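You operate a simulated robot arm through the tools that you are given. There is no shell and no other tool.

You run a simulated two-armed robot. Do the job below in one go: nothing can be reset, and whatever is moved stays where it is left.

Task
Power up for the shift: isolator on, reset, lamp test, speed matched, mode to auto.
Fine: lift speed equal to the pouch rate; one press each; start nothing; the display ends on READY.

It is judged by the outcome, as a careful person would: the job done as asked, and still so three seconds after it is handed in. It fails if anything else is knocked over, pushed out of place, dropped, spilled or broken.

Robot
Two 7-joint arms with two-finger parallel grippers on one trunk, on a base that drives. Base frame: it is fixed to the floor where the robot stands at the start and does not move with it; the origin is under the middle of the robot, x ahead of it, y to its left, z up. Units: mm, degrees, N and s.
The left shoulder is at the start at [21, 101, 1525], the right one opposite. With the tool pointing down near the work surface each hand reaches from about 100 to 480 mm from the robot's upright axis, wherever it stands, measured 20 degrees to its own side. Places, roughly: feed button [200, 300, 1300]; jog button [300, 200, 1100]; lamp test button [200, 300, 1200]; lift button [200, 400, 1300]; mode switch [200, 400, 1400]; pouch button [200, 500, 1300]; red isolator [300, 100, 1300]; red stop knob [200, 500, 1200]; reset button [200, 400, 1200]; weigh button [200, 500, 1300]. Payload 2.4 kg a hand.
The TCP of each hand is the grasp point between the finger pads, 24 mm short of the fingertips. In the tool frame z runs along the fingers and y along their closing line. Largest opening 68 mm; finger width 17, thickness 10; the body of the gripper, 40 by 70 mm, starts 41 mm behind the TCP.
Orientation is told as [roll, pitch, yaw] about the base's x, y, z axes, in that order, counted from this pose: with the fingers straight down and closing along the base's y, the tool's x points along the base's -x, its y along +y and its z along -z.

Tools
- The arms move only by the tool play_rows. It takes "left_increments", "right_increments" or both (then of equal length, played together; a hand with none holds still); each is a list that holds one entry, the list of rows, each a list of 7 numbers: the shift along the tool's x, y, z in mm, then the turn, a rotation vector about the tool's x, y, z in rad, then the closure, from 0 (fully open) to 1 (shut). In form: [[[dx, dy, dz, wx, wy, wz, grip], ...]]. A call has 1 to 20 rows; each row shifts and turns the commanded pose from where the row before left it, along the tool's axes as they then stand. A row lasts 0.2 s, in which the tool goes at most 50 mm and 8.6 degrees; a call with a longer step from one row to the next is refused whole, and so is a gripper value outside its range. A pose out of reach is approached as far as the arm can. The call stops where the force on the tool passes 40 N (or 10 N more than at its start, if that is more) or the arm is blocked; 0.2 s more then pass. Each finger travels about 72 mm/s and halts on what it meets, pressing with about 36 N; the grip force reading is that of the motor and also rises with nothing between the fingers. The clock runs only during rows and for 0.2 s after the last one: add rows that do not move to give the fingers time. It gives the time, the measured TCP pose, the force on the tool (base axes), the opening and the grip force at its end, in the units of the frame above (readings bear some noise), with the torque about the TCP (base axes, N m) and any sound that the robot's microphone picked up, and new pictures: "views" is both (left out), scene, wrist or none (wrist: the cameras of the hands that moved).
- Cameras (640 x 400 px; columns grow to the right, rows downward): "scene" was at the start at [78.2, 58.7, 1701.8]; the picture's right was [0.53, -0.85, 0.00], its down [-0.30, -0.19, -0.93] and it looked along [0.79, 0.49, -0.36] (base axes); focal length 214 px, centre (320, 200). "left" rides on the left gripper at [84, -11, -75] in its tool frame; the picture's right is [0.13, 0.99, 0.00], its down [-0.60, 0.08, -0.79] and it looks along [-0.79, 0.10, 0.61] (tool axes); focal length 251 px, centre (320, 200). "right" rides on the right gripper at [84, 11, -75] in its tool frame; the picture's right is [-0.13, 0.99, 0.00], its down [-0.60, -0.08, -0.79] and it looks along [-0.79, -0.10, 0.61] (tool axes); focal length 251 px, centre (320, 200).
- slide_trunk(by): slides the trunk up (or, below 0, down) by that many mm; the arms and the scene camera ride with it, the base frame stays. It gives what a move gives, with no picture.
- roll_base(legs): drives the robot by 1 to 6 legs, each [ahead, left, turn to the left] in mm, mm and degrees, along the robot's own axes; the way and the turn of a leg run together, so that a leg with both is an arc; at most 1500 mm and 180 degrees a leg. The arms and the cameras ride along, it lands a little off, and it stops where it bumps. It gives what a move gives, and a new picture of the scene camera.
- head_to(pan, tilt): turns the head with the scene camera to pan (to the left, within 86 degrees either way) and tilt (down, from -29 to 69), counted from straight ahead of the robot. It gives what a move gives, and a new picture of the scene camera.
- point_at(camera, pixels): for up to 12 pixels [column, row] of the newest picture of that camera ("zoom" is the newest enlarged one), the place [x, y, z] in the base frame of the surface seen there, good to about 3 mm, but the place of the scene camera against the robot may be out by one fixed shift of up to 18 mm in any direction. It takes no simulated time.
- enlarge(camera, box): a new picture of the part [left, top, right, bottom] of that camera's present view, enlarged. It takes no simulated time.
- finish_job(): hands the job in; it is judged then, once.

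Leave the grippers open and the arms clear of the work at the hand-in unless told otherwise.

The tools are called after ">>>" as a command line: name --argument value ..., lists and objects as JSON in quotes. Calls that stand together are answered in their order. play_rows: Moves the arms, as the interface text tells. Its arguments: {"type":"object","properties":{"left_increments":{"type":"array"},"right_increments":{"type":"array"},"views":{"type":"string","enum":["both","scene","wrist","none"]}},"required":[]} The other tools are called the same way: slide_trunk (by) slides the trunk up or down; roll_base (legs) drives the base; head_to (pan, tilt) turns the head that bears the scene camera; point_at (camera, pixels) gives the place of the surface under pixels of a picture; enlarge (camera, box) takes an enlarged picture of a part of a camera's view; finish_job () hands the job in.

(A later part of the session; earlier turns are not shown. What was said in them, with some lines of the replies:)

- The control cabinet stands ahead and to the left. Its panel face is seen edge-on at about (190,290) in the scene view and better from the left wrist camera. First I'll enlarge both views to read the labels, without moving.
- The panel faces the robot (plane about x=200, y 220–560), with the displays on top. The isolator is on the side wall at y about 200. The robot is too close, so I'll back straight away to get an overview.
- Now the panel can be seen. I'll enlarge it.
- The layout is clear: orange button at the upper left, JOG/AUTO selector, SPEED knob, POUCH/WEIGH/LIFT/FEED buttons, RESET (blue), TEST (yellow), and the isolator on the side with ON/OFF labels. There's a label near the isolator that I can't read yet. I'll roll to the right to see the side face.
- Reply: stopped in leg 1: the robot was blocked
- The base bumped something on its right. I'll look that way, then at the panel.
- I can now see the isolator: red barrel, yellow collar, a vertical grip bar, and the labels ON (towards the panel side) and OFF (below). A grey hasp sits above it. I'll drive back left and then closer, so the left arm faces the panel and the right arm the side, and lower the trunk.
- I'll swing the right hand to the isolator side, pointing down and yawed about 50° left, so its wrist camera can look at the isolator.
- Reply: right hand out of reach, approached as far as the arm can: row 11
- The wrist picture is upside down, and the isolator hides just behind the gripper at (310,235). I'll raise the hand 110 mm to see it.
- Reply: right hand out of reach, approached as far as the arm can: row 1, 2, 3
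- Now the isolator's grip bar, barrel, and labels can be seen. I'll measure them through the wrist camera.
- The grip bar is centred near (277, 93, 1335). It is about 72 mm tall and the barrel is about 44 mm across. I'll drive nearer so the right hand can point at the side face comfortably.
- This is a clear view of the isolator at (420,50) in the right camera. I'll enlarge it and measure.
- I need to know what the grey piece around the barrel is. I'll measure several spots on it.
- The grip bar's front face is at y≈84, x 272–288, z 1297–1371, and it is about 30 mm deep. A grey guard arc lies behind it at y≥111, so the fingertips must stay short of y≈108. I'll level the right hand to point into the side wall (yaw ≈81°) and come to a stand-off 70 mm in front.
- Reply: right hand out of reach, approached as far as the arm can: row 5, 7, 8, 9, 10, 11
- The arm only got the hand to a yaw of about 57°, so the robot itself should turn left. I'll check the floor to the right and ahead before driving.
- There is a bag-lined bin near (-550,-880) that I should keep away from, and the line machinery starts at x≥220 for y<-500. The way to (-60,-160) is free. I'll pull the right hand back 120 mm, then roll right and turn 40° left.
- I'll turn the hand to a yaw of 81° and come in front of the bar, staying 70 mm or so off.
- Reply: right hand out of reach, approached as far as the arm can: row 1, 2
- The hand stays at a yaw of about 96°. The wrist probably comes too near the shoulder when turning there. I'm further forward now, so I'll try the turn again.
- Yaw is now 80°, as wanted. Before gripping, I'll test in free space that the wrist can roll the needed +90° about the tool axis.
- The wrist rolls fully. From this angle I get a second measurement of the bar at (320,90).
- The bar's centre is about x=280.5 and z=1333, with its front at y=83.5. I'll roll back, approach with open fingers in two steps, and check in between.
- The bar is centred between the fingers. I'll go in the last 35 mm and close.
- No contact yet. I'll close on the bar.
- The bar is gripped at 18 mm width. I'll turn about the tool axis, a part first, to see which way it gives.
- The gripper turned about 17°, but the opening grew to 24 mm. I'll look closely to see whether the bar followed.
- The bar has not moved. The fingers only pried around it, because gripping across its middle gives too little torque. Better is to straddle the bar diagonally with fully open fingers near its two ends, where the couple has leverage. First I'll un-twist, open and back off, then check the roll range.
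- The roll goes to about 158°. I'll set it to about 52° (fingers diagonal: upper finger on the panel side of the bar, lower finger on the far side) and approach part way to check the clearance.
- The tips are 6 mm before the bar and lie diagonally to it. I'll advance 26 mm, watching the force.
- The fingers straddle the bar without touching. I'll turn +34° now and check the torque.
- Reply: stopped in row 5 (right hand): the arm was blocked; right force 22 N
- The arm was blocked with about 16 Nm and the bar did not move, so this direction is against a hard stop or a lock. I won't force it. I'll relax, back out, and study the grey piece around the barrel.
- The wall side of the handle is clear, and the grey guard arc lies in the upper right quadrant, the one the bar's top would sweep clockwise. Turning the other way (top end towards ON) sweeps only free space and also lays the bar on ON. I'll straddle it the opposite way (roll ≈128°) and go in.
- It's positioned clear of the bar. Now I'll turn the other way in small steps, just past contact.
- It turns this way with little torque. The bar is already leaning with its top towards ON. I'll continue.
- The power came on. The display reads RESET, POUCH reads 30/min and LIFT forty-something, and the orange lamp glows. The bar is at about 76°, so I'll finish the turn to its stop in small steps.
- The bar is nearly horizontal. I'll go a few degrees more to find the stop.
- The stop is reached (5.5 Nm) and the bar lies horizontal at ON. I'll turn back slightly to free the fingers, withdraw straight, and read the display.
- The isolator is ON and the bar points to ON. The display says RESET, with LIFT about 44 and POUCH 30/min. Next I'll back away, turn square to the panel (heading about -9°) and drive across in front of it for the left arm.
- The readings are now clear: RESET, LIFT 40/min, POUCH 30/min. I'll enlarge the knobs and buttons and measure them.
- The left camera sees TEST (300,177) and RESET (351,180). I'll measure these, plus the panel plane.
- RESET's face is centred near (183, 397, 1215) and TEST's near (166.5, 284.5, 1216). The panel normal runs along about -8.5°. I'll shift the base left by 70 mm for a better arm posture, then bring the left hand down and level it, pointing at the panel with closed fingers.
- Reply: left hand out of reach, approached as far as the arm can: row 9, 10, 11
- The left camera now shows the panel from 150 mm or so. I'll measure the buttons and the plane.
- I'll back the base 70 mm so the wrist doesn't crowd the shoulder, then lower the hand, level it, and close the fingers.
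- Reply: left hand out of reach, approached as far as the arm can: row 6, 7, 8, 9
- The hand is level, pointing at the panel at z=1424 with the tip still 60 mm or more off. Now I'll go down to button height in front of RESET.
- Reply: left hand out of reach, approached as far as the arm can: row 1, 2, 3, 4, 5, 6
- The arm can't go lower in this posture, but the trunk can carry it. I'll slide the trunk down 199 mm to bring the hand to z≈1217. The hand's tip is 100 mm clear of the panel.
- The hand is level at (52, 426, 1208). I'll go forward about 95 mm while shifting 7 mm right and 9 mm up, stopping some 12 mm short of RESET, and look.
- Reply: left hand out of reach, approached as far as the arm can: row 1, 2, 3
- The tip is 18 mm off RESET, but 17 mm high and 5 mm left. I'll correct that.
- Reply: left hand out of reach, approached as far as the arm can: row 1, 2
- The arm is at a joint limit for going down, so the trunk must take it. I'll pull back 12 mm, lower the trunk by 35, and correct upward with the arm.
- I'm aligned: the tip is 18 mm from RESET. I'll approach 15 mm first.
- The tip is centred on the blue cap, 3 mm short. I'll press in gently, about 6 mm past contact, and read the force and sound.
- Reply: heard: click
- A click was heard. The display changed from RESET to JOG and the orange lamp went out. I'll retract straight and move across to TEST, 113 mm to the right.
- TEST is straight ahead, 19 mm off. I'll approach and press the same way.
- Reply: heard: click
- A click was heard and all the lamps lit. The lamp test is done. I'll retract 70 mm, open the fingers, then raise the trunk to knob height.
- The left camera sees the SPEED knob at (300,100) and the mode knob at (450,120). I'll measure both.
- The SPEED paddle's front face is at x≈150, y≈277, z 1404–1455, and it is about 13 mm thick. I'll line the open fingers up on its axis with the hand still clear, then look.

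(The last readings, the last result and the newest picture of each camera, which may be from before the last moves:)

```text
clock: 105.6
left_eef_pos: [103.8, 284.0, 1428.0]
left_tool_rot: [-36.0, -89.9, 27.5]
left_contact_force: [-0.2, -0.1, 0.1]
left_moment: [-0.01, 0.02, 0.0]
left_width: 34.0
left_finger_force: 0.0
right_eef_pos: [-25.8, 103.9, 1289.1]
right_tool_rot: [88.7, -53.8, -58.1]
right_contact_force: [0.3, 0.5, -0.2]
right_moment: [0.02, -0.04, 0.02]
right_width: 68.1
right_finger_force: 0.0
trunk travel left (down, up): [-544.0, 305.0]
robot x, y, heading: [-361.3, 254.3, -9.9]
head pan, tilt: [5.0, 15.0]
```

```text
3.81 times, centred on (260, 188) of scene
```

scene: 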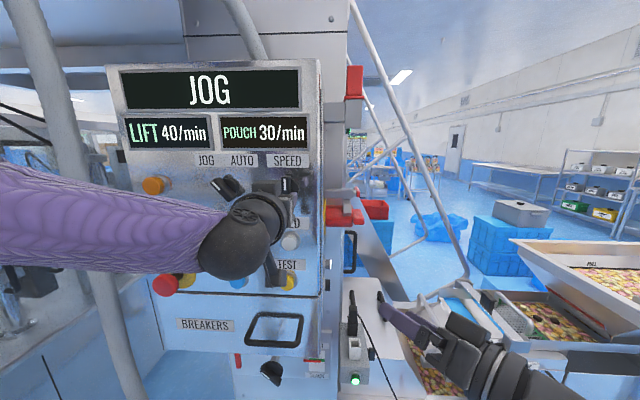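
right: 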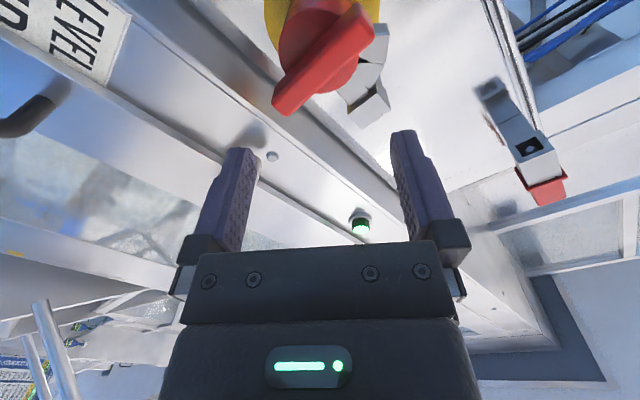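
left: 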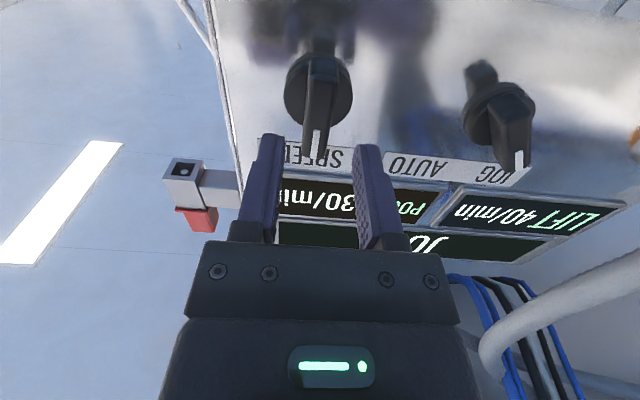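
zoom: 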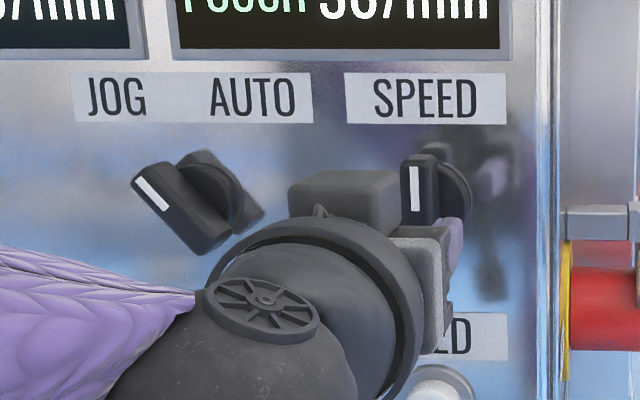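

The paddle is centred between the fingers. I'll advance 36 mm so the fingertips end beside the paddle, just short of its base disc.

>>> play_rows --left_increments '[[[0, 0, 12, 0, 0, 0, 0.5], [0, 0, 8, 0, 0, 0, 0.5], [0, 0, 8, 0, 0, 0, 0.5], [0, 0, 7, 0, 0, 0, 0.5], [0, 0, 0, 0, 0, 0, 0.5]]]' --views "wrist"

>>> enlarge --camera "left" --box '[230, 20, 410, 170]'

>>> enlarge --camera "scene" --box '[240, 145, 330, 220]'

```text
clock: 106.8
left_eef_pos: [137.8, 279.0, 1427.8]
left_tool_rot: [-43.3, -89.9, 34.9]
left_contact_force: [-0.5, -0.4, -0.1]
left_moment: [0.0, -0.02, -0.04]
left_width: 33.9
left_finger_force: 0.0
right_eef_pos: [-26.6, 104.9, 1289.4]
right_tool_rot: [88.8, -53.7, -58.1]
right_contact_force: [0.4, 0.2, 0.0]
right_moment: [0.02, -0.01, -0.01]
right_width: 68.0
right_finger_force: 0.1
trunk travel left (down, up): [-544.0, 305.0]
robot x, y, heading: [-356.9, 254.1, -9.5]
head pan, tilt: [5.0, 15.0]
```

left: 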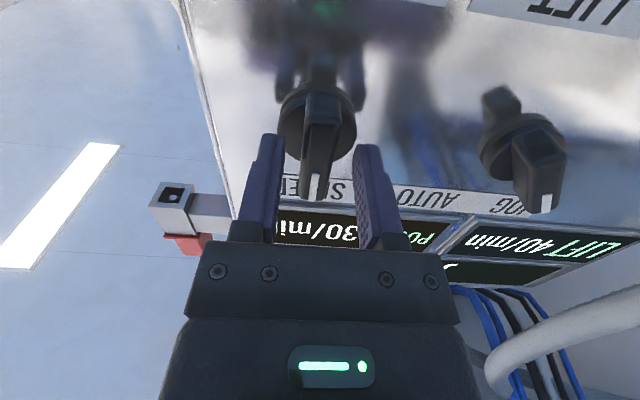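

```text
2.67 times, centred on (320, 95) of left
```

zoom: 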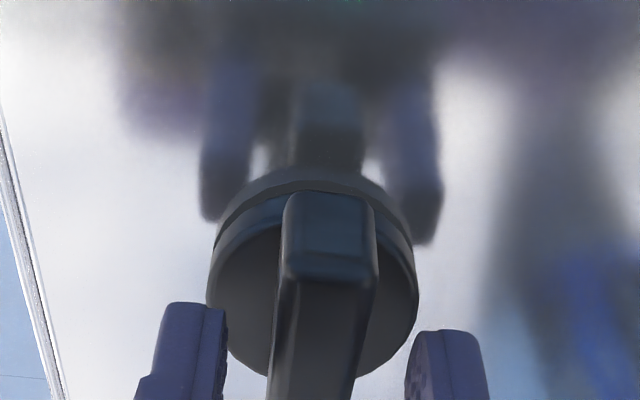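

```text
5.33 times, centred on (285, 182) of scene
```

zoom: 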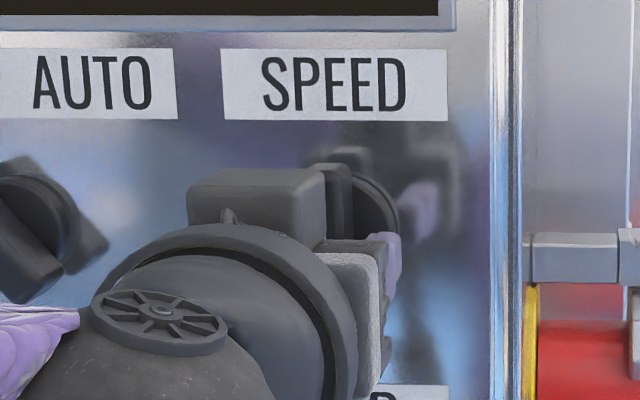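

The fingers are beside the paddle. I'll close on it.

>>> play_rows --left_increments '[[[0, 0, 2, 0, 0, 0, 0.6], [0, 0, 0, 0, 0, 0, 0.9], [0, 0, 0, 0, 0, 0, 0.9], [0, 0, 0, 0, 0, 0, 0.9]]]' --views "both"

```text
clock: 107.8
left_eef_pos: [141.0, 277.6, 1429.9]
left_tool_rot: [-32.1, -90.0, 23.7]
left_contact_force: [-0.8, -3.0, 0.5]
left_moment: [0.02, 0.03, 0.02]
left_width: 16.1
left_finger_force: 35.3
right_eef_pos: [-25.9, 103.7, 1290.1]
right_tool_rot: [88.7, -53.7, -58.2]
right_contact_force: [0.3, -0.1, -0.2]
right_moment: [0.02, 0.01, 0.01]
right_width: 67.9
right_finger_force: 0.1
trunk travel left (down, up): [-544.0, 305.0]
robot x, y, heading: [-360.8, 253.5, -9.9]
head pan, tilt: [5.0, 15.0]
```

scene: 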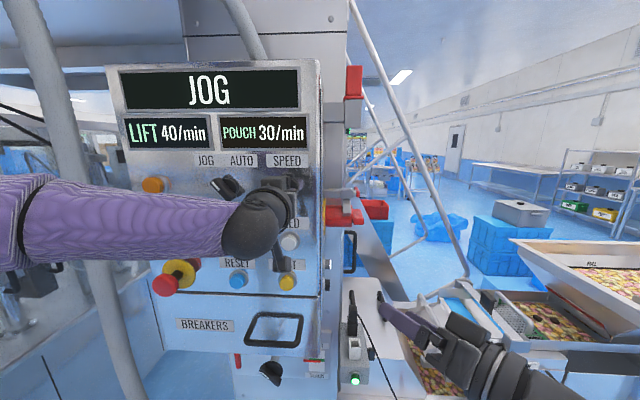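
left: 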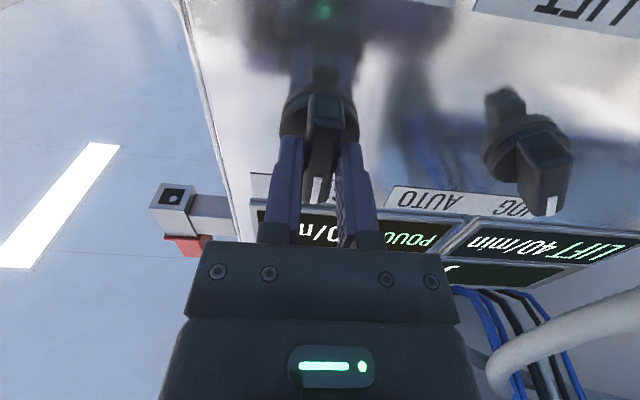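

Gripped at 16 mm. I'll turn it counter-clockwise about 10° and read LIFT.

>>> play_rows --left_increments '[[[0, 0, 0, 0, 0, -0.09, 0.9], [0, 0, 0, 0, 0, -0.09, 0.9], [0, 0, 0, 0, 0, 0, 0.9]]]' --views "both"

>>> enlarge --camera "scene" --box '[100, 60, 330, 220]'

```text
clock: 108.6
left_eef_pos: [140.5, 276.0, 1429.5]
left_tool_rot: [-89.6, -79.6, 81.0]
left_contact_force: [-3.5, -4.8, -3.9]
left_moment: [-0.07, -0.62, 0.2]
left_width: 15.8
left_finger_force: 34.7
right_eef_pos: [-25.0, 103.4, 1290.2]
right_tool_rot: [88.9, -53.8, -58.2]
right_contact_force: [0.1, 0.6, -0.4]
right_moment: [0.02, -0.03, -0.02]
right_width: 67.9
right_finger_force: 0.1
trunk travel left (down, up): [-544.0, 305.0]
robot x, y, heading: [-358.4, 255.0, -9.8]
head pan, tilt: [5.0, 15.0]
```

scene: 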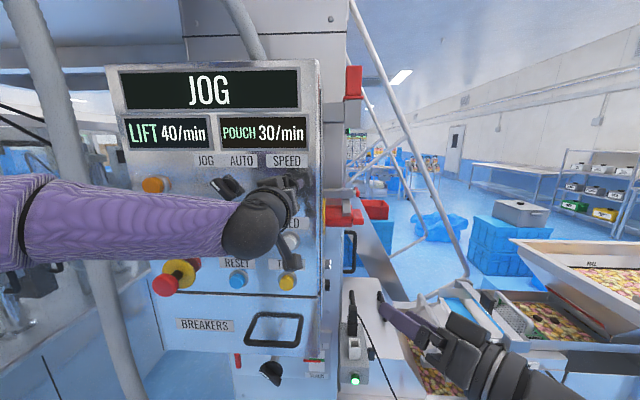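
left: 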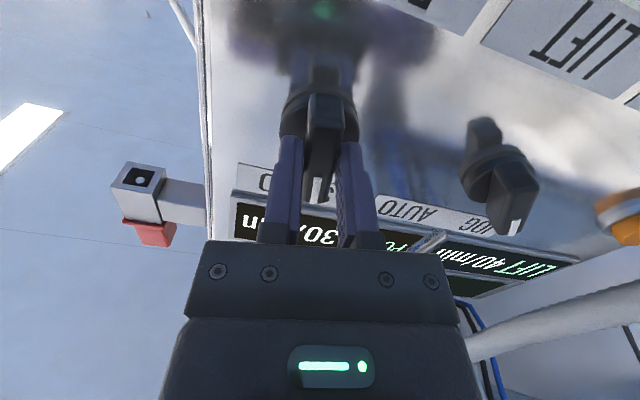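

```text
2.50 times, centred on (215, 140) of scene
```

zoom: 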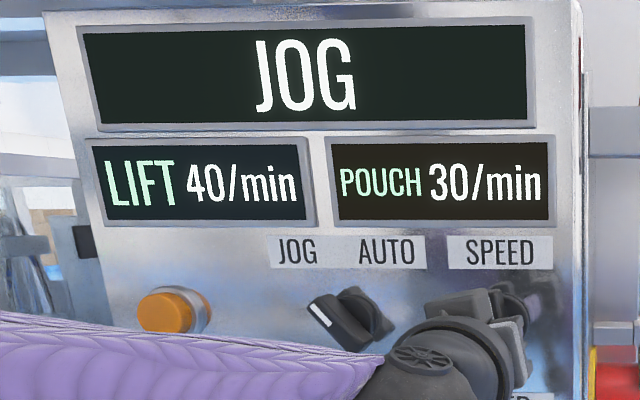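

The paddle follows, at about 10°, but LIFT still reads 40, so it is probably stepped. I'll continue another 10°.

>>> play_rows --left_increments '[[[0, 0, 0, 0, 0, -0.09, 0.9], [0, 0, 0, 0, 0, -0.09, 0.9], [0, 0, 0, 0, 0, 0, 0.9]]]' --views "both"

>>> enlarge --camera "scene" --box '[100, 60, 330, 220]'

```text
clock: 109.4
left_eef_pos: [140.3, 276.5, 1429.3]
left_tool_rot: [-89.9, -69.2, 81.3]
left_contact_force: [-3.8, -6.4, -1.4]
left_moment: [-0.06, -0.3, 0.21]
left_width: 15.8
left_finger_force: 34.8
right_eef_pos: [-26.7, 102.6, 1290.0]
right_tool_rot: [88.8, -53.7, -58.1]
right_contact_force: [-0.5, -1.0, 0.0]
right_moment: [-0.04, 0.01, 0.02]
right_width: 68.0
right_finger_force: 0.0
trunk travel left (down, up): [-544.0, 305.0]
robot x, y, heading: [-361.8, 257.8, -10.0]
head pan, tilt: [5.0, 15.0]
```

scene: 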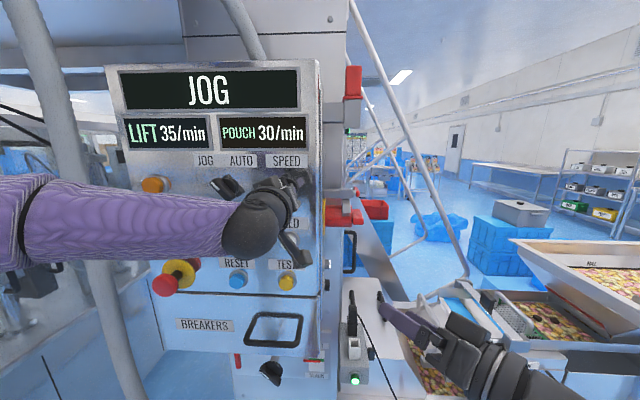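
left: 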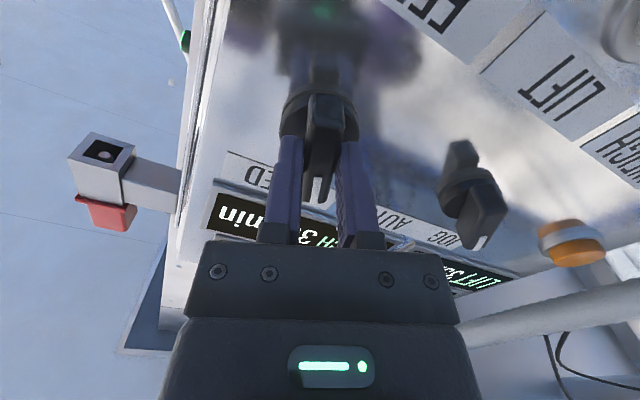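

```text
2.50 times, centred on (215, 140) of scene
```

zoom: 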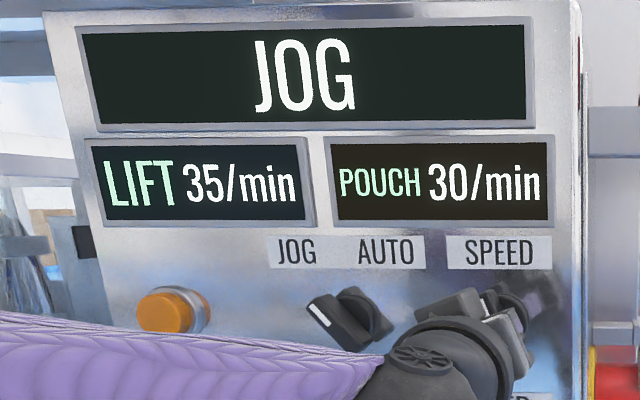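

LIFT steps down by 5: now 35. I'll keep turning in small steps and watch for 30.

>>> play_rows --left_increments '[[[0, 0, 0, 0, 0, -0.09, 0.9], [0, 0, 0, 0, 0, -0.09, 0.9], [0, 0, 0, 0, 0, 0, 0.9]]]' --views "scene"

>>> play_rows --left_increments '[[[0, 0, 0, 0, 0, -0.09, 0.9], [0, 0, 0, 0, 0, 0, 0.9]]]' --views "scene"

```text
clock: 110.2
left_eef_pos: [140.3, 276.8, 1429.6]
left_tool_rot: [-90.0, -58.9, 81.5]
left_contact_force: [-4.7, -8.1, 4.3]
left_moment: [0.08, 0.44, -0.26]
left_width: 15.7
left_finger_force: 34.7
right_eef_pos: [-26.9, 103.0, 1291.0]
right_tool_rot: [88.9, -53.6, -58.2]
right_contact_force: [-0.6, -0.1, 0.0]
right_moment: [0.0, 0.06, 0.01]
right_width: 68.1
right_finger_force: 0.0
trunk travel left (down, up): [-544.0, 305.0]
robot x, y, heading: [-358.4, 254.7, -9.8]
head pan, tilt: [5.0, 15.0]
```

scene: 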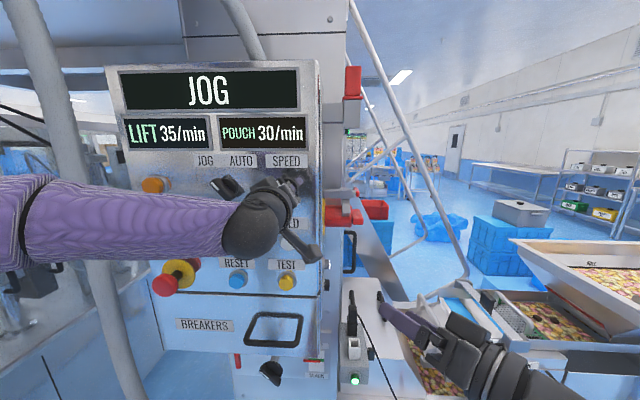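

```text
clock: 110.8
left_eef_pos: [141.3, 276.1, 1429.1]
left_tool_rot: [-90.2, -53.8, 81.4]
left_contact_force: [-2.0, -10.4, 9.5]
left_moment: [0.17, 0.71, -0.62]
left_width: 15.8
left_finger_force: 35.1
right_eef_pos: [-27.3, 103.1, 1288.7]
right_tool_rot: [88.9, -53.8, -58.3]
right_contact_force: [0.0, -0.8, -0.4]
right_moment: [-0.02, 0.05, 0.01]
right_width: 67.9
right_finger_force: 0.1
trunk travel left (down, up): [-544.0, 305.0]
robot x, y, heading: [-362.7, 250.4, -9.9]
head pan, tilt: [5.0, 15.0]
```

scene: 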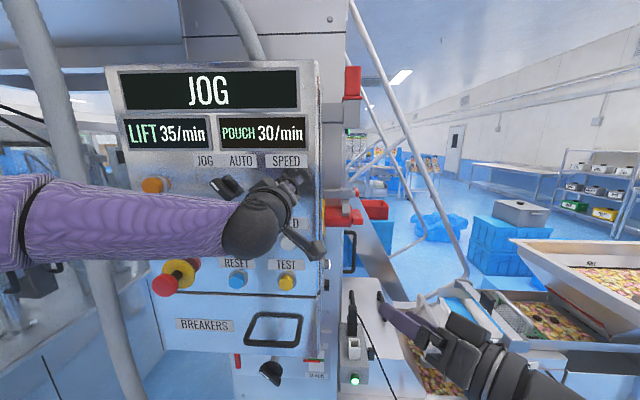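

36° now and still 35. The side force shows my turning centre is off by a millimetre or so. I'll correct it and continue.

>>> play_rows --left_increments '[[[0, -1.5, 0, 0, 0, -0.08, 0.9], [0, 0, 0, 0, 0, -0.08, 0.9], [0, 0, 0, 0, 0, 0, 0.9]]]' --views "scene"

```text
clock: 111.6
left_eef_pos: [138.8, 275.4, 1430.8]
left_tool_rot: [-89.9, -44.7, 81.5]
left_contact_force: [-2.7, -10.3, 2.1]
left_moment: [-0.09, -0.71, 0.62]
left_width: 16.0
left_finger_force: 34.9
right_eef_pos: [-26.4, 102.9, 1290.0]
right_tool_rot: [88.9, -53.7, -58.4]
right_contact_force: [-0.3, 0.3, 0.9]
right_moment: [-0.01, -0.01, -0.04]
right_width: 68.1
right_finger_force: 0.0
trunk travel left (down, up): [-544.0, 305.0]
robot x, y, heading: [-359.7, 257.7, -9.8]
head pan, tilt: [5.0, 15.0]
```

scene: 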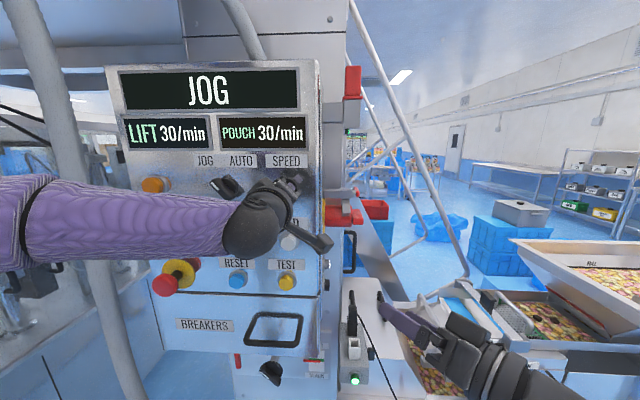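

LIFT now reads 30/min, matching POUCH 30/min. I'll go about 6° further so it sits safely inside this step, then check.

>>> play_rows --left_increments '[[[0, 0, 0, 0, 0, -0.06, 0.9], [0, 0, 0, 0, 0, -0.05, 0.9], [0, 0, 0, 0, 0, 0, 0.9]]]' --views "both"

```text
clock: 112.4
left_eef_pos: [141.0, 274.8, 1430.6]
left_tool_rot: [-90.0, -38.4, 81.6]
left_contact_force: [-5.0, -9.7, 0.9]
left_moment: [-0.04, -0.43, 0.53]
left_width: 15.7
left_finger_force: 34.2
right_eef_pos: [-26.7, 103.3, 1289.1]
right_tool_rot: [88.9, -53.7, -58.4]
right_contact_force: [0.7, -0.2, 1.2]
right_moment: [-0.01, 0.0, 0.0]
right_width: 68.1
right_finger_force: 0.1
trunk travel left (down, up): [-544.0, 305.0]
robot x, y, heading: [-361.2, 250.7, -10.0]
head pan, tilt: [5.0, 15.0]
```

scene: 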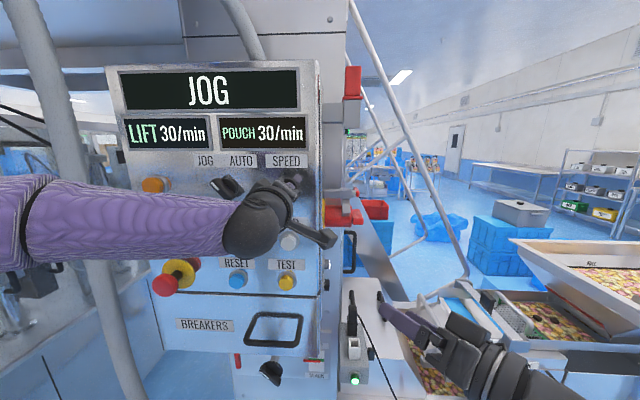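
left: 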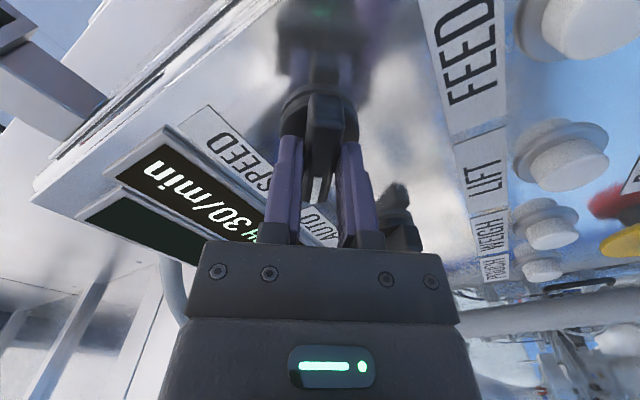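

LIFT is still 30/min. I'll open the fingers, back off straight, and see that it stays.

>>> play_rows --left_increments '[[[0, 0, 0, 0, 0, 0, 0.6], [0, 0, 0, 0, 0, 0, 0.5], [0, 0, 0, 0, 0, 0, 0.5], [0, 0, -12, 0, 0, 0, 0.5], [0, 0, -15, 0, 0, 0, 0.5], [0, 0, -15, 0, 0, 0, 0.5], [0, 0, 0, 0, 0, 0, 0.5]]]' --views "both"

>>> enlarge --camera "scene" --box '[100, 60, 330, 220]'

>>> enlarge --camera "left" --box '[230, 20, 410, 170]'

```text
clock: 114.0
left_eef_pos: [99.4, 283.6, 1428.2]
left_tool_rot: [-89.9, -38.4, 81.4]
left_contact_force: [0.0, 0.2, 0.2]
left_moment: [-0.05, -0.05, -0.02]
left_width: 33.8
left_finger_force: 0.1
right_eef_pos: [-24.8, 104.8, 1289.7]
right_tool_rot: [88.7, -53.8, -58.1]
right_contact_force: [-0.6, -0.9, 0.1]
right_moment: [-0.01, -0.02, 0.02]
right_width: 68.0
right_finger_force: 0.1
trunk travel left (down, up): [-544.0, 305.0]
robot x, y, heading: [-361.3, 257.6, -9.8]
head pan, tilt: [5.0, 15.0]
```

scene: 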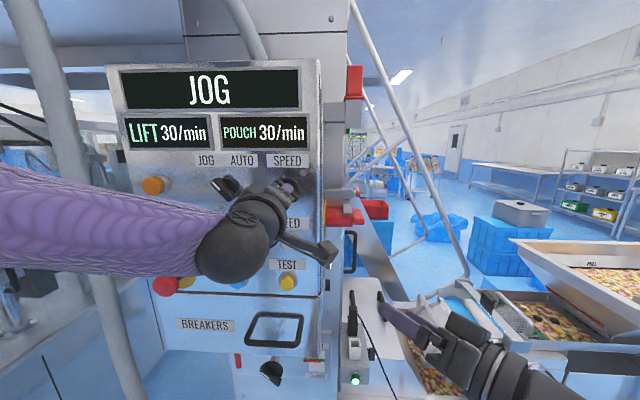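
left: 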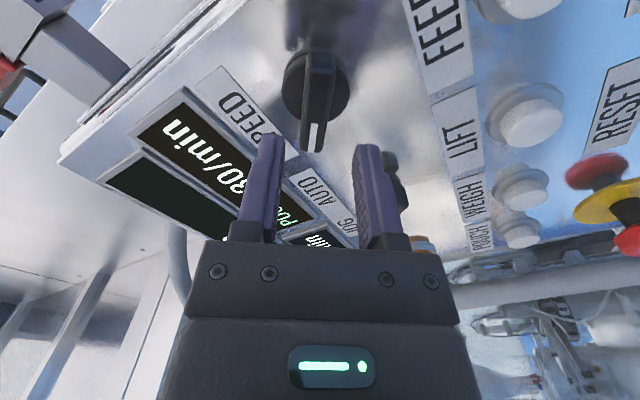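

```text
2.50 times, centred on (215, 140) of scene
```

zoom: 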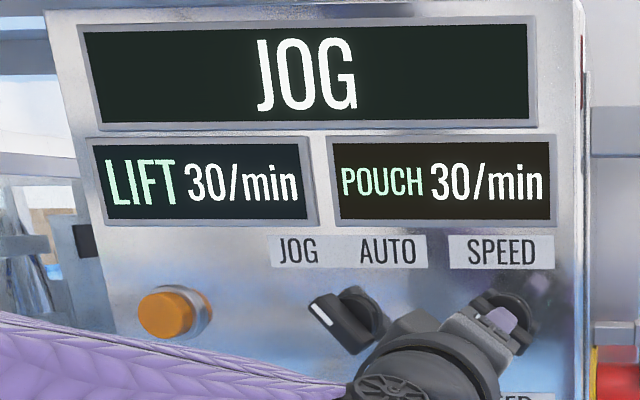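

```text
2.67 times, centred on (320, 95) of left
```

zoom: 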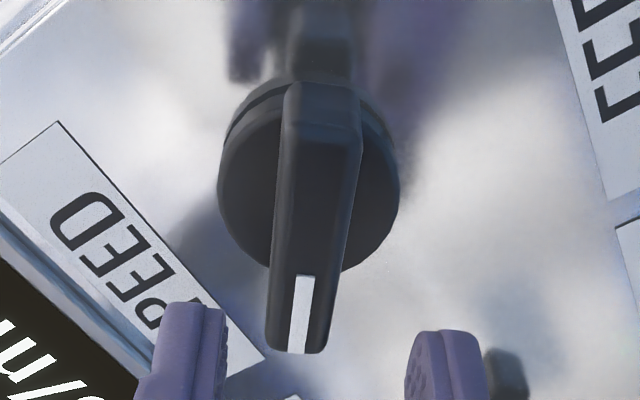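

LIFT 30 matches POUCH 30 and stays after release. Next is the mode switch, about 115 mm to the left along the panel, with its mark pointing up-left to JOG. I'll move the hand there at this stand-off, rolled to about -45° to match the paddle.

>>> play_rows --left_increments '[[[-22.5, 17.8, 0, 0, 0, 0, 0.3], [-22.5, 17.8, 0, 0, 0, 0, 0.3], [-22.5, 17.8, 0, 0, 0, 0, 0.3], [-22.5, 17.8, 0, 0, 0, 0, 0.3], [0, 0, 0, 0, 0, 0.115, 0.3], [0, 0, 0, 0, 0, 0, 0.3]]]' --views "both"

>>> enlarge --camera "left" --box '[230, 0, 410, 150]'

```text
clock: 115.4
left_eef_pos: [116.7, 397.8, 1429.9]
left_tool_rot: [-89.9, -45.1, 81.4]
left_contact_force: [0.3, 0.4, 0.1]
left_moment: [-0.01, -0.01, 0.03]
left_width: 47.6
left_finger_force: 0.0
right_eef_pos: [-26.4, 104.6, 1291.0]
right_tool_rot: [88.7, -53.8, -58.1]
right_contact_force: [0.0, 0.6, 0.1]
right_moment: [0.0, 0.03, 0.0]
right_width: 68.0
right_finger_force: 0.0
trunk travel left (down, up): [-544.0, 305.0]
robot x, y, heading: [-359.7, 252.9, -10.2]
head pan, tilt: [5.0, 15.0]
```

scene: 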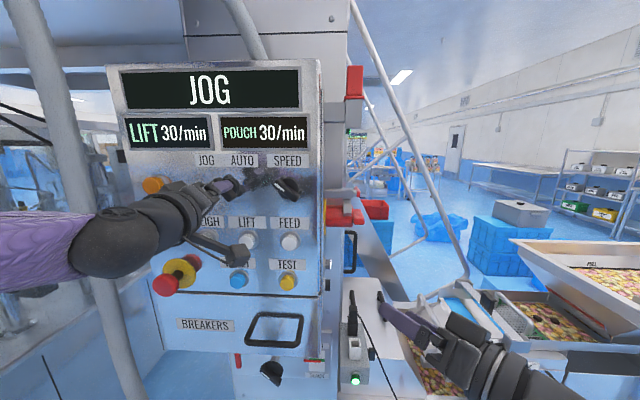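
left: 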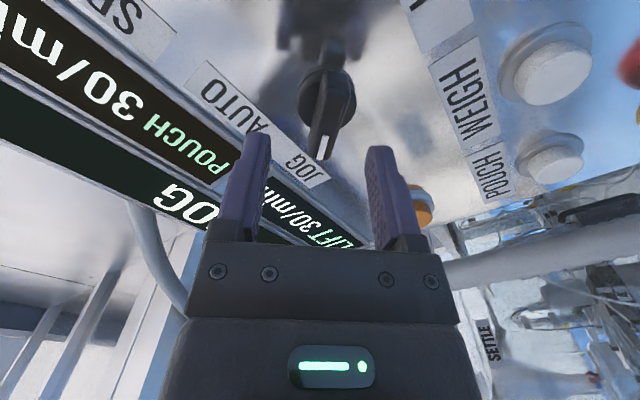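

```text
2.67 times, centred on (320, 75) of left
```

zoom: 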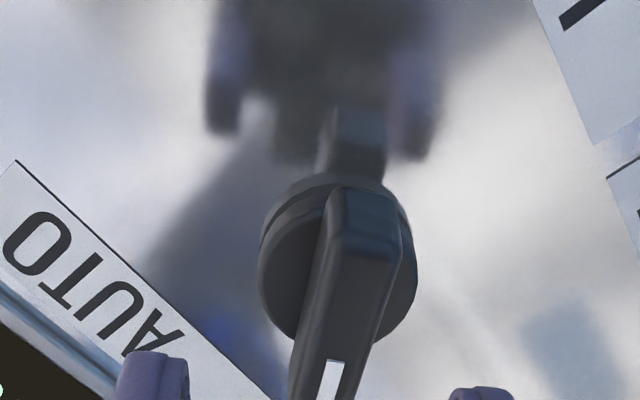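

The paddle is roughly aligned with the fingers. I'll measure its centre.

>>> point_at --camera "zoom" --pixels '[[365, 245], [350, 300], [340, 350], [330, 385], [310, 370], [360, 370], [325, 320], [380, 320], [300, 240], [410, 290], [362, 210]]'

>>> point_at --camera "left" --pixels '[[325, 135], [323, 152], [330, 105], [318, 150], [330, 152]]'

```text
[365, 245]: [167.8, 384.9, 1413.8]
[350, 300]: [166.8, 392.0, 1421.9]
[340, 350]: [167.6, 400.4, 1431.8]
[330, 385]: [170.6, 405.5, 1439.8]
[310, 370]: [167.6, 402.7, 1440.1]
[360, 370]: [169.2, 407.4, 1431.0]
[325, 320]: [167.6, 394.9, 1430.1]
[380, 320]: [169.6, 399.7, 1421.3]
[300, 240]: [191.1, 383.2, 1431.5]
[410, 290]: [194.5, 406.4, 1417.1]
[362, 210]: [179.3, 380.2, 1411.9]
```

```text
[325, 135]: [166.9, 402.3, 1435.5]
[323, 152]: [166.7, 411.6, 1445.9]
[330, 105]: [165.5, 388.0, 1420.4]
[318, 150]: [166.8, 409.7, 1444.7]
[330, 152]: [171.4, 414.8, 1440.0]
```

The axis is at about (167, 398.5, 1429.5), with the paddle at -42°. I'll shift 8 mm left, advance 40 mm, then close.

>>> play_rows --left_increments '[[[-5.7, 5.7, 0, 0, 0, 0, 0.3], [0, 0, 10, 0, 0, 0.03, 0.3], [0, 0, 10, 0, 0, 0, 0.3], [0, 0, 10, 0, 0, 0, 0.3], [0, 0, 9, 0, 0, 0, 0.3], [0, 0, 0, 0, 0, 0, 0.3]]]' --views "wrist"

>>> enlarge --camera "left" --box '[230, 20, 410, 170]'

```text
clock: 116.8
left_eef_pos: [156.0, 399.9, 1429.5]
left_tool_rot: [-89.9, -46.7, 81.5]
left_contact_force: [-1.4, -0.2, 0.1]
left_moment: [-0.01, 0.0, -0.01]
left_width: 47.3
left_finger_force: 0.1
right_eef_pos: [-26.3, 104.2, 1288.8]
right_tool_rot: [88.7, -53.8, -58.1]
right_contact_force: [-0.1, 0.0, -0.7]
right_moment: [0.03, 0.02, 0.07]
right_width: 67.9
right_finger_force: 0.1
trunk travel left (down, up): [-544.0, 305.0]
robot x, y, heading: [-354.4, 255.0, -10.1]
head pan, tilt: [5.0, 15.0]
```

left: 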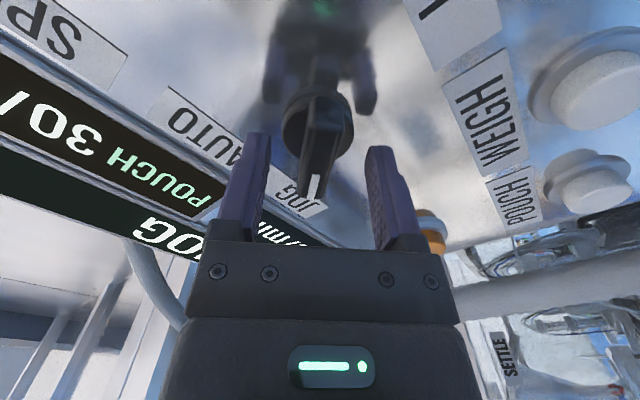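

```text
2.67 times, centred on (320, 95) of left
```

zoom: 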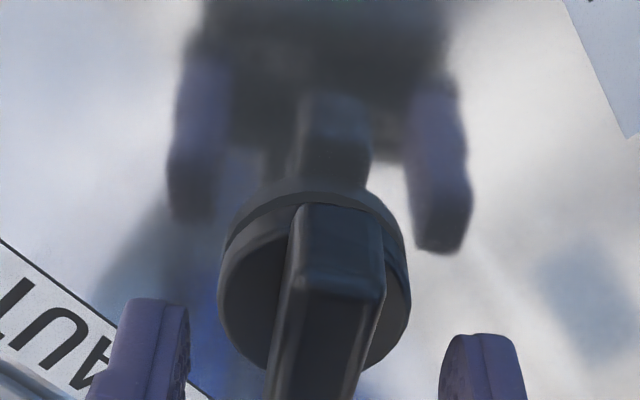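

The paddle is centred. I'll close on it.

>>> play_rows --left_increments '[[[0, 0, 2, 0, 0, 0, 0.6], [0, 0, 0, 0, 0, 0, 0.9], [0, 0, 0, 0, 0, 0, 0.9], [0, 0, 0, 0, 0, 0, 0.9]]]' --views "both"

```text
clock: 117.8
left_eef_pos: [157.7, 399.0, 1430.5]
left_tool_rot: [-90.0, -46.6, 81.4]
left_contact_force: [1.3, -0.2, 5.9]
left_moment: [0.57, 0.02, -0.08]
left_width: 16.5
left_finger_force: 35.3
right_eef_pos: [-26.3, 103.7, 1290.0]
right_tool_rot: [88.8, -53.9, -58.3]
right_contact_force: [0.0, -0.7, 0.3]
right_moment: [-0.01, -0.02, 0.02]
right_width: 68.2
right_finger_force: 0.0
trunk travel left (down, up): [-544.0, 305.0]
robot x, y, heading: [-361.5, 255.1, -10.1]
head pan, tilt: [5.0, 15.0]
```

scene: 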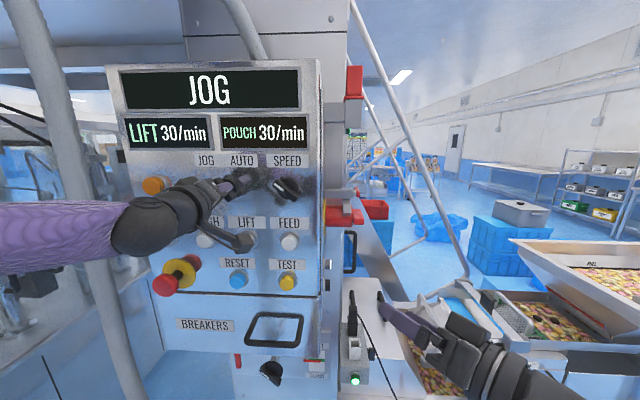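
left: 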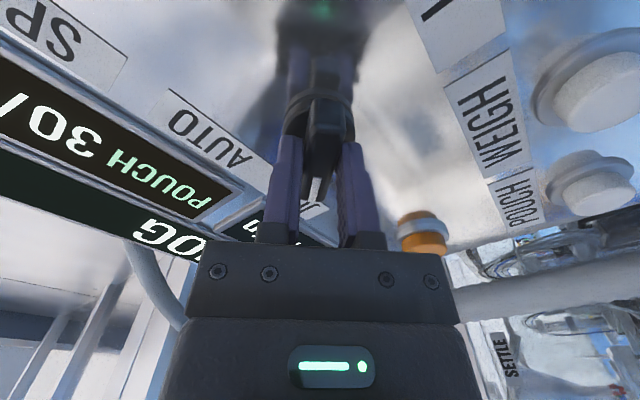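

Gripped. I'll turn it clockwise towards AUTO, 50° first.

>>> play_rows --left_increments '[[[0, 0, 0, 0, 0, 0.1, 0.9], [0, 0, 0, 0, 0, 0.1, 0.9], [0, 0, 0, 0, 0, 0.1, 0.9], [0, 0, 0, 0, 0, 0.1, 0.9], [0, 0, 0, 0, 0, 0.1, 0.9], [0, 0, 0, 0, 0, 0.1, 0.9], [0, 0, 0, 0, 0, 0.1, 0.9], [0, 0, 0, 0, 0, 0.1, 0.9], [0, 0, 0, 0, 0, 0.1, 0.9], [0, 0, 0, 0, 0, 0, 0.9]]]' --views "both"

```text
clock: 120.0
left_eef_pos: [157.7, 400.8, 1428.3]
left_tool_rot: [88.7, -81.8, -97.4]
left_contact_force: [-6.2, 7.5, -16.3]
left_moment: [0.15, 0.93, 0.39]
left_width: 15.9
left_finger_force: 34.6
right_eef_pos: [-26.0, 105.9, 1290.2]
right_tool_rot: [88.6, -53.8, -57.9]
right_contact_force: [0.6, 0.0, 0.4]
right_moment: [0.0, -0.02, 0.01]
right_width: 68.0
right_finger_force: 0.0
trunk travel left (down, up): [-544.0, 305.0]
robot x, y, heading: [-356.1, 258.6, -10.0]
head pan, tilt: [5.0, 15.0]
```

scene: 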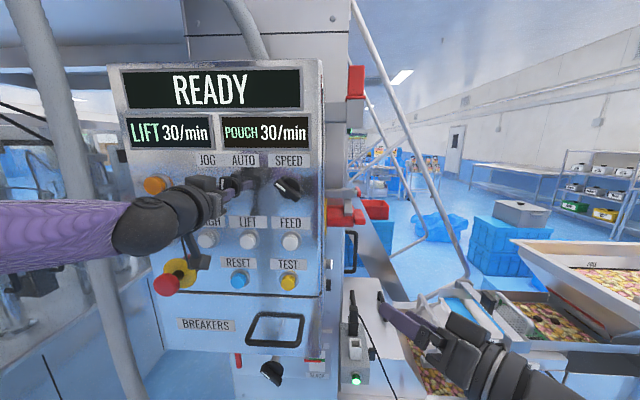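
left: 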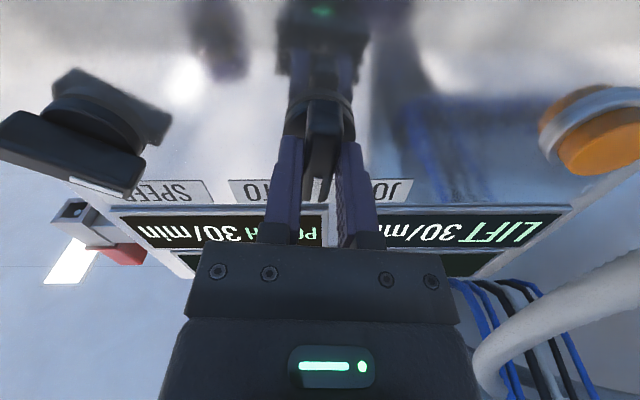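

READY shows already, at the middle. I'll carry the turn to the AUTO position, easing the side force by moving about 1 mm down.

>>> play_rows --left_increments '[[[1.2, 0.5, 0, 0, 0, 0.09, 0.9], [0, 0, 0, 0, 0, 0.09, 0.9], [0, 0, 0, 0, 0, 0.09, 0.9], [0, 0, 0, 0, 0, 0.09, 0.9], [0, 0, 0, 0, 0, 0.09, 0.9], [0, 0, 0, 0, 0, 0, 0.9]]]' --views "both"

```text
clock: 121.4
left_eef_pos: [159.8, 403.6, 1429.2]
left_tool_rot: [90.3, -56.0, -98.4]
left_contact_force: [1.7, 10.3, 5.5]
left_moment: [0.06, 0.65, 0.73]
left_width: 15.9
left_finger_force: 35.2
right_eef_pos: [-25.2, 106.7, 1290.9]
right_tool_rot: [88.6, -53.9, -58.1]
right_contact_force: [0.1, 0.4, -0.1]
right_moment: [-0.01, -0.01, 0.0]
right_width: 67.9
right_finger_force: 0.0
trunk travel left (down, up): [-544.0, 305.0]
robot x, y, heading: [-355.4, 254.3, -10.1]
head pan, tilt: [5.0, 15.0]
```

scene: 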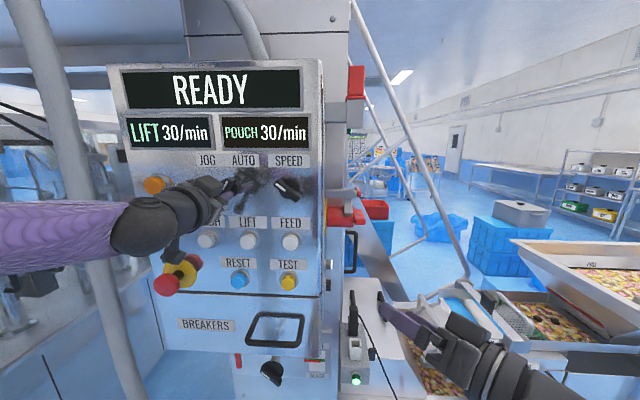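
left: 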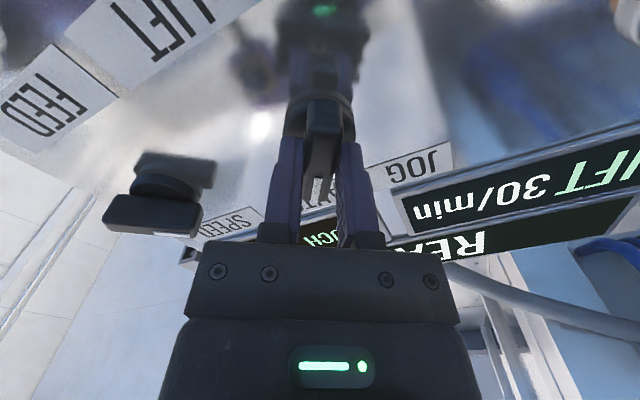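

The roll is +34° now. I'll finish the last few degrees to AUTO in small steps.

>>> play_rows --left_increments '[[[0, 0.8, 0, 0, 0, 0.05, 0.9], [0, 0, 0, 0, 0, 0.05, 0.9], [0, 0, 0, 0, 0, 0.04, 0.9], [0, 0, 0, 0, 0, 0, 0.9]]]' --views "wrist"

```text
clock: 122.4
left_eef_pos: [159.0, 403.4, 1429.8]
left_tool_rot: [89.9, -48.1, -98.5]
left_contact_force: [8.2, 11.5, 12.5]
left_moment: [-0.8, -0.34, 0.04]
left_width: 16.3
left_finger_force: 35.2
right_eef_pos: [-24.2, 106.4, 1289.6]
right_tool_rot: [88.6, -53.9, -57.9]
right_contact_force: [0.4, 0.2, -0.3]
right_moment: [-0.01, -0.04, 0.05]
right_width: 68.2
right_finger_force: 0.1
trunk travel left (down, up): [-544.0, 305.0]
robot x, y, heading: [-360.9, 253.7, -9.7]
head pan, tilt: [5.0, 15.0]
```

left: 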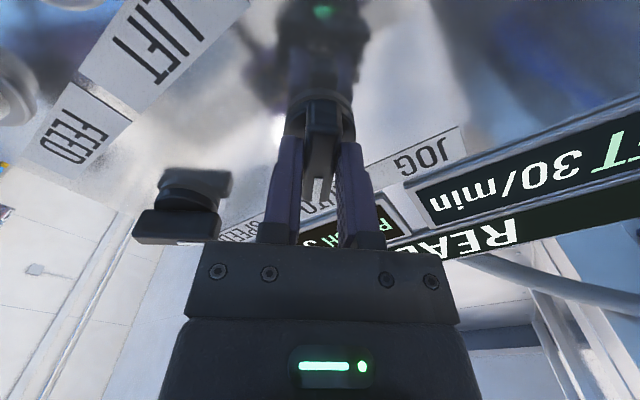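

The torque rose to 0.8 Nm, so the AUTO stop is reached. I'll open, back off, and look.

>>> play_rows --left_increments '[[[0, 0, 0, 0, 0, -0.02, 0.6], [0, 0, 0, 0, 0, 0, 0.5], [0, 0, 0, 0, 0, 0, 0.4], [0, 0, -12, 0, 0, 0, 0.4], [0, 0, -15, 0, 0, 0, 0.4], [0, 0, -15, 0, 0, 0, 0.4], [0, 0, -15, 0, 0, 0, 0.4], [0, 0, 0, 0, 0, 0, 0.4]]]' --views "both"

>>> enlarge --camera "scene" --box '[100, 60, 330, 220]'

>>> enlarge --camera "left" --box '[230, 0, 410, 150]'

```text
clock: 124.2
left_eef_pos: [103.7, 410.0, 1428.7]
left_tool_rot: [89.9, -49.1, -98.4]
left_contact_force: [0.0, 0.0, 0.2]
left_moment: [0.02, -0.03, 0.0]
left_width: 40.7
left_finger_force: 0.0
right_eef_pos: [-26.0, 104.6, 1289.3]
right_tool_rot: [88.7, -53.8, -58.2]
right_contact_force: [0.0, -0.3, -0.7]
right_moment: [0.0, 0.03, 0.0]
right_width: 68.1
right_finger_force: 0.2
trunk travel left (down, up): [-544.0, 305.0]
robot x, y, heading: [-357.1, 252.9, -10.1]
head pan, tilt: [5.0, 15.0]
```

scene: 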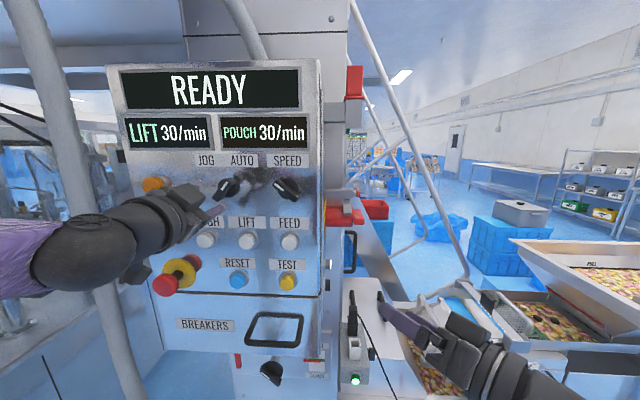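
left: 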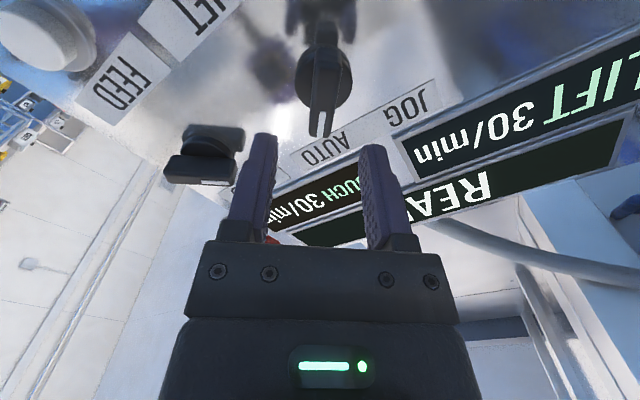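

```text
2.50 times, centred on (215, 140) of scene
```

zoom: 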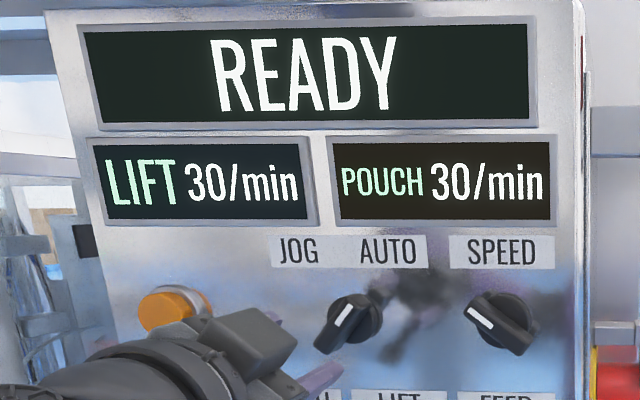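

```text
2.67 times, centred on (320, 75) of left
```

zoom: 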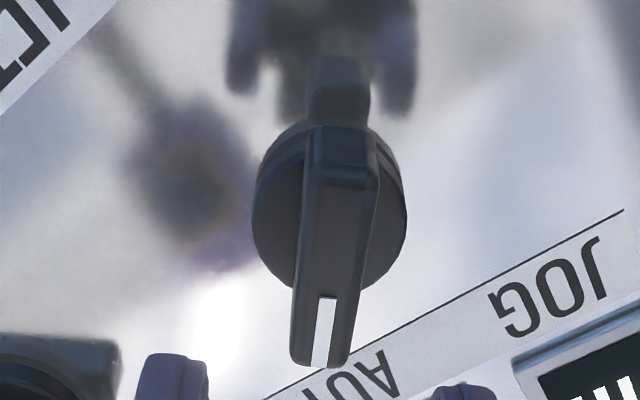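

The display reads READY, LIFT 30/min equals POUCH 30/min, and the mode paddle points to AUTO. I'll open the grippers fully and roll back 120 mm to leave the work clear, then check once more.

>>> play_rows --left_increments '[[[0, 0, -10, 0, 0, 0, 0], [0, 0, 0, 0, 0, 0, 0], [0, 0, 0, 0, 0, 0, 0]]]' --views "none"

>>> roll_base --legs '[[-120, 0, 0]]'

>>> enlarge --camera "scene" --box '[110, 70, 370, 310]'

```text
clock: 125.0
left_eef_pos: [92.1, 411.2, 1428.0]
left_tool_rot: [89.9, -49.1, -98.4]
left_contact_force: [-0.7, -1.2, 0.5]
left_moment: [-0.01, -0.01, 0.01]
left_width: 68.3
left_finger_force: 0.1
right_eef_pos: [-25.1, 104.2, 1288.6]
right_tool_rot: [88.7, -53.8, -58.1]
right_contact_force: [0.0, 0.4, -0.1]
right_moment: [-0.01, 0.0, 0.0]
right_width: 67.9
right_finger_force: 0.0
trunk travel left (down, up): [-544.0, 305.0]
robot x, y, heading: [-357.1, 258.0, -9.8]
head pan, tilt: [5.0, 15.0]
```

```text
clock: 126.3
left_eef_pos: [-29.6, 431.5, 1428.8]
left_tool_rot: [89.9, -49.0, -98.6]
left_contact_force: [0.1, 0.1, -0.5]
left_moment: [0.03, 0.02, 0.01]
left_width: 68.2
left_finger_force: 0.1
right_eef_pos: [-147.4, 125.2, 1290.9]
right_tool_rot: [88.8, -53.8, -58.2]
right_contact_force: [-0.5, -1.1, -0.1]
right_moment: [0.04, 0.0, 0.02]
right_width: 68.2
right_finger_force: 0.1
trunk travel left (down, up): [-544.0, 305.0]
robot x, y, heading: [-483.3, 276.3, -10.0]
head pan, tilt: [5.0, 15.0]
```

scene: 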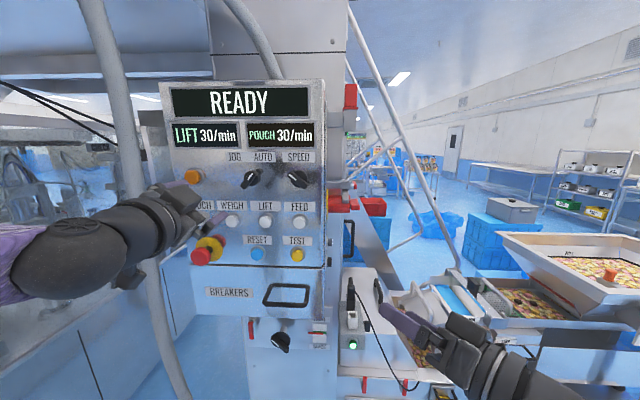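

```text
1.67 times, centred on (240, 190) of scene
```

zoom: 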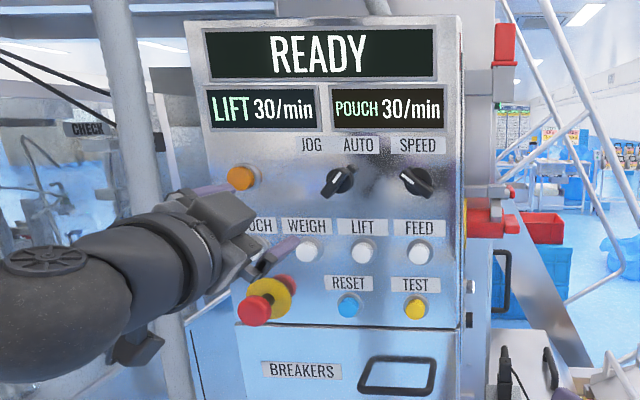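

Everything holds: READY, LIFT 30 equals POUCH 30, mode on AUTO, isolator on, start lamps dark. The hands are open and clear of the panel. I'm handing in.

>>> finish_job

```text
The job is handed in.
```

The power-up is done and handed in; the display ends on READY.

- **Isolator:** it is on, at its ON stop. I first tried it clockwise, but it was against a hard stop. The last push reached about 16 Nm before the arm stopped, and I saw no damage. It then turned easily counter-clockwise.
- **Reset:** one press, one click. The display went from RESET to JOG and the orange lamp went out.
- **Lamp test:** one press, one click. The orange lamp and the four start-button lamps lit, then went out again.
- **Speed:** lift turned down from 40 to 30/min, equal to the pouch rate of 30/min.
- **Mode:** set to AUTO.

I pressed none of the start or jog buttons, and the start lamps stayed dark.

Early on, the base was stopped once by something on its right, probably the bag-lined bin. The bin was standing upright when I looked later, but I can't rule out that it was nudged a little.

Both grippers are open, and the robot is backed away from the panel.
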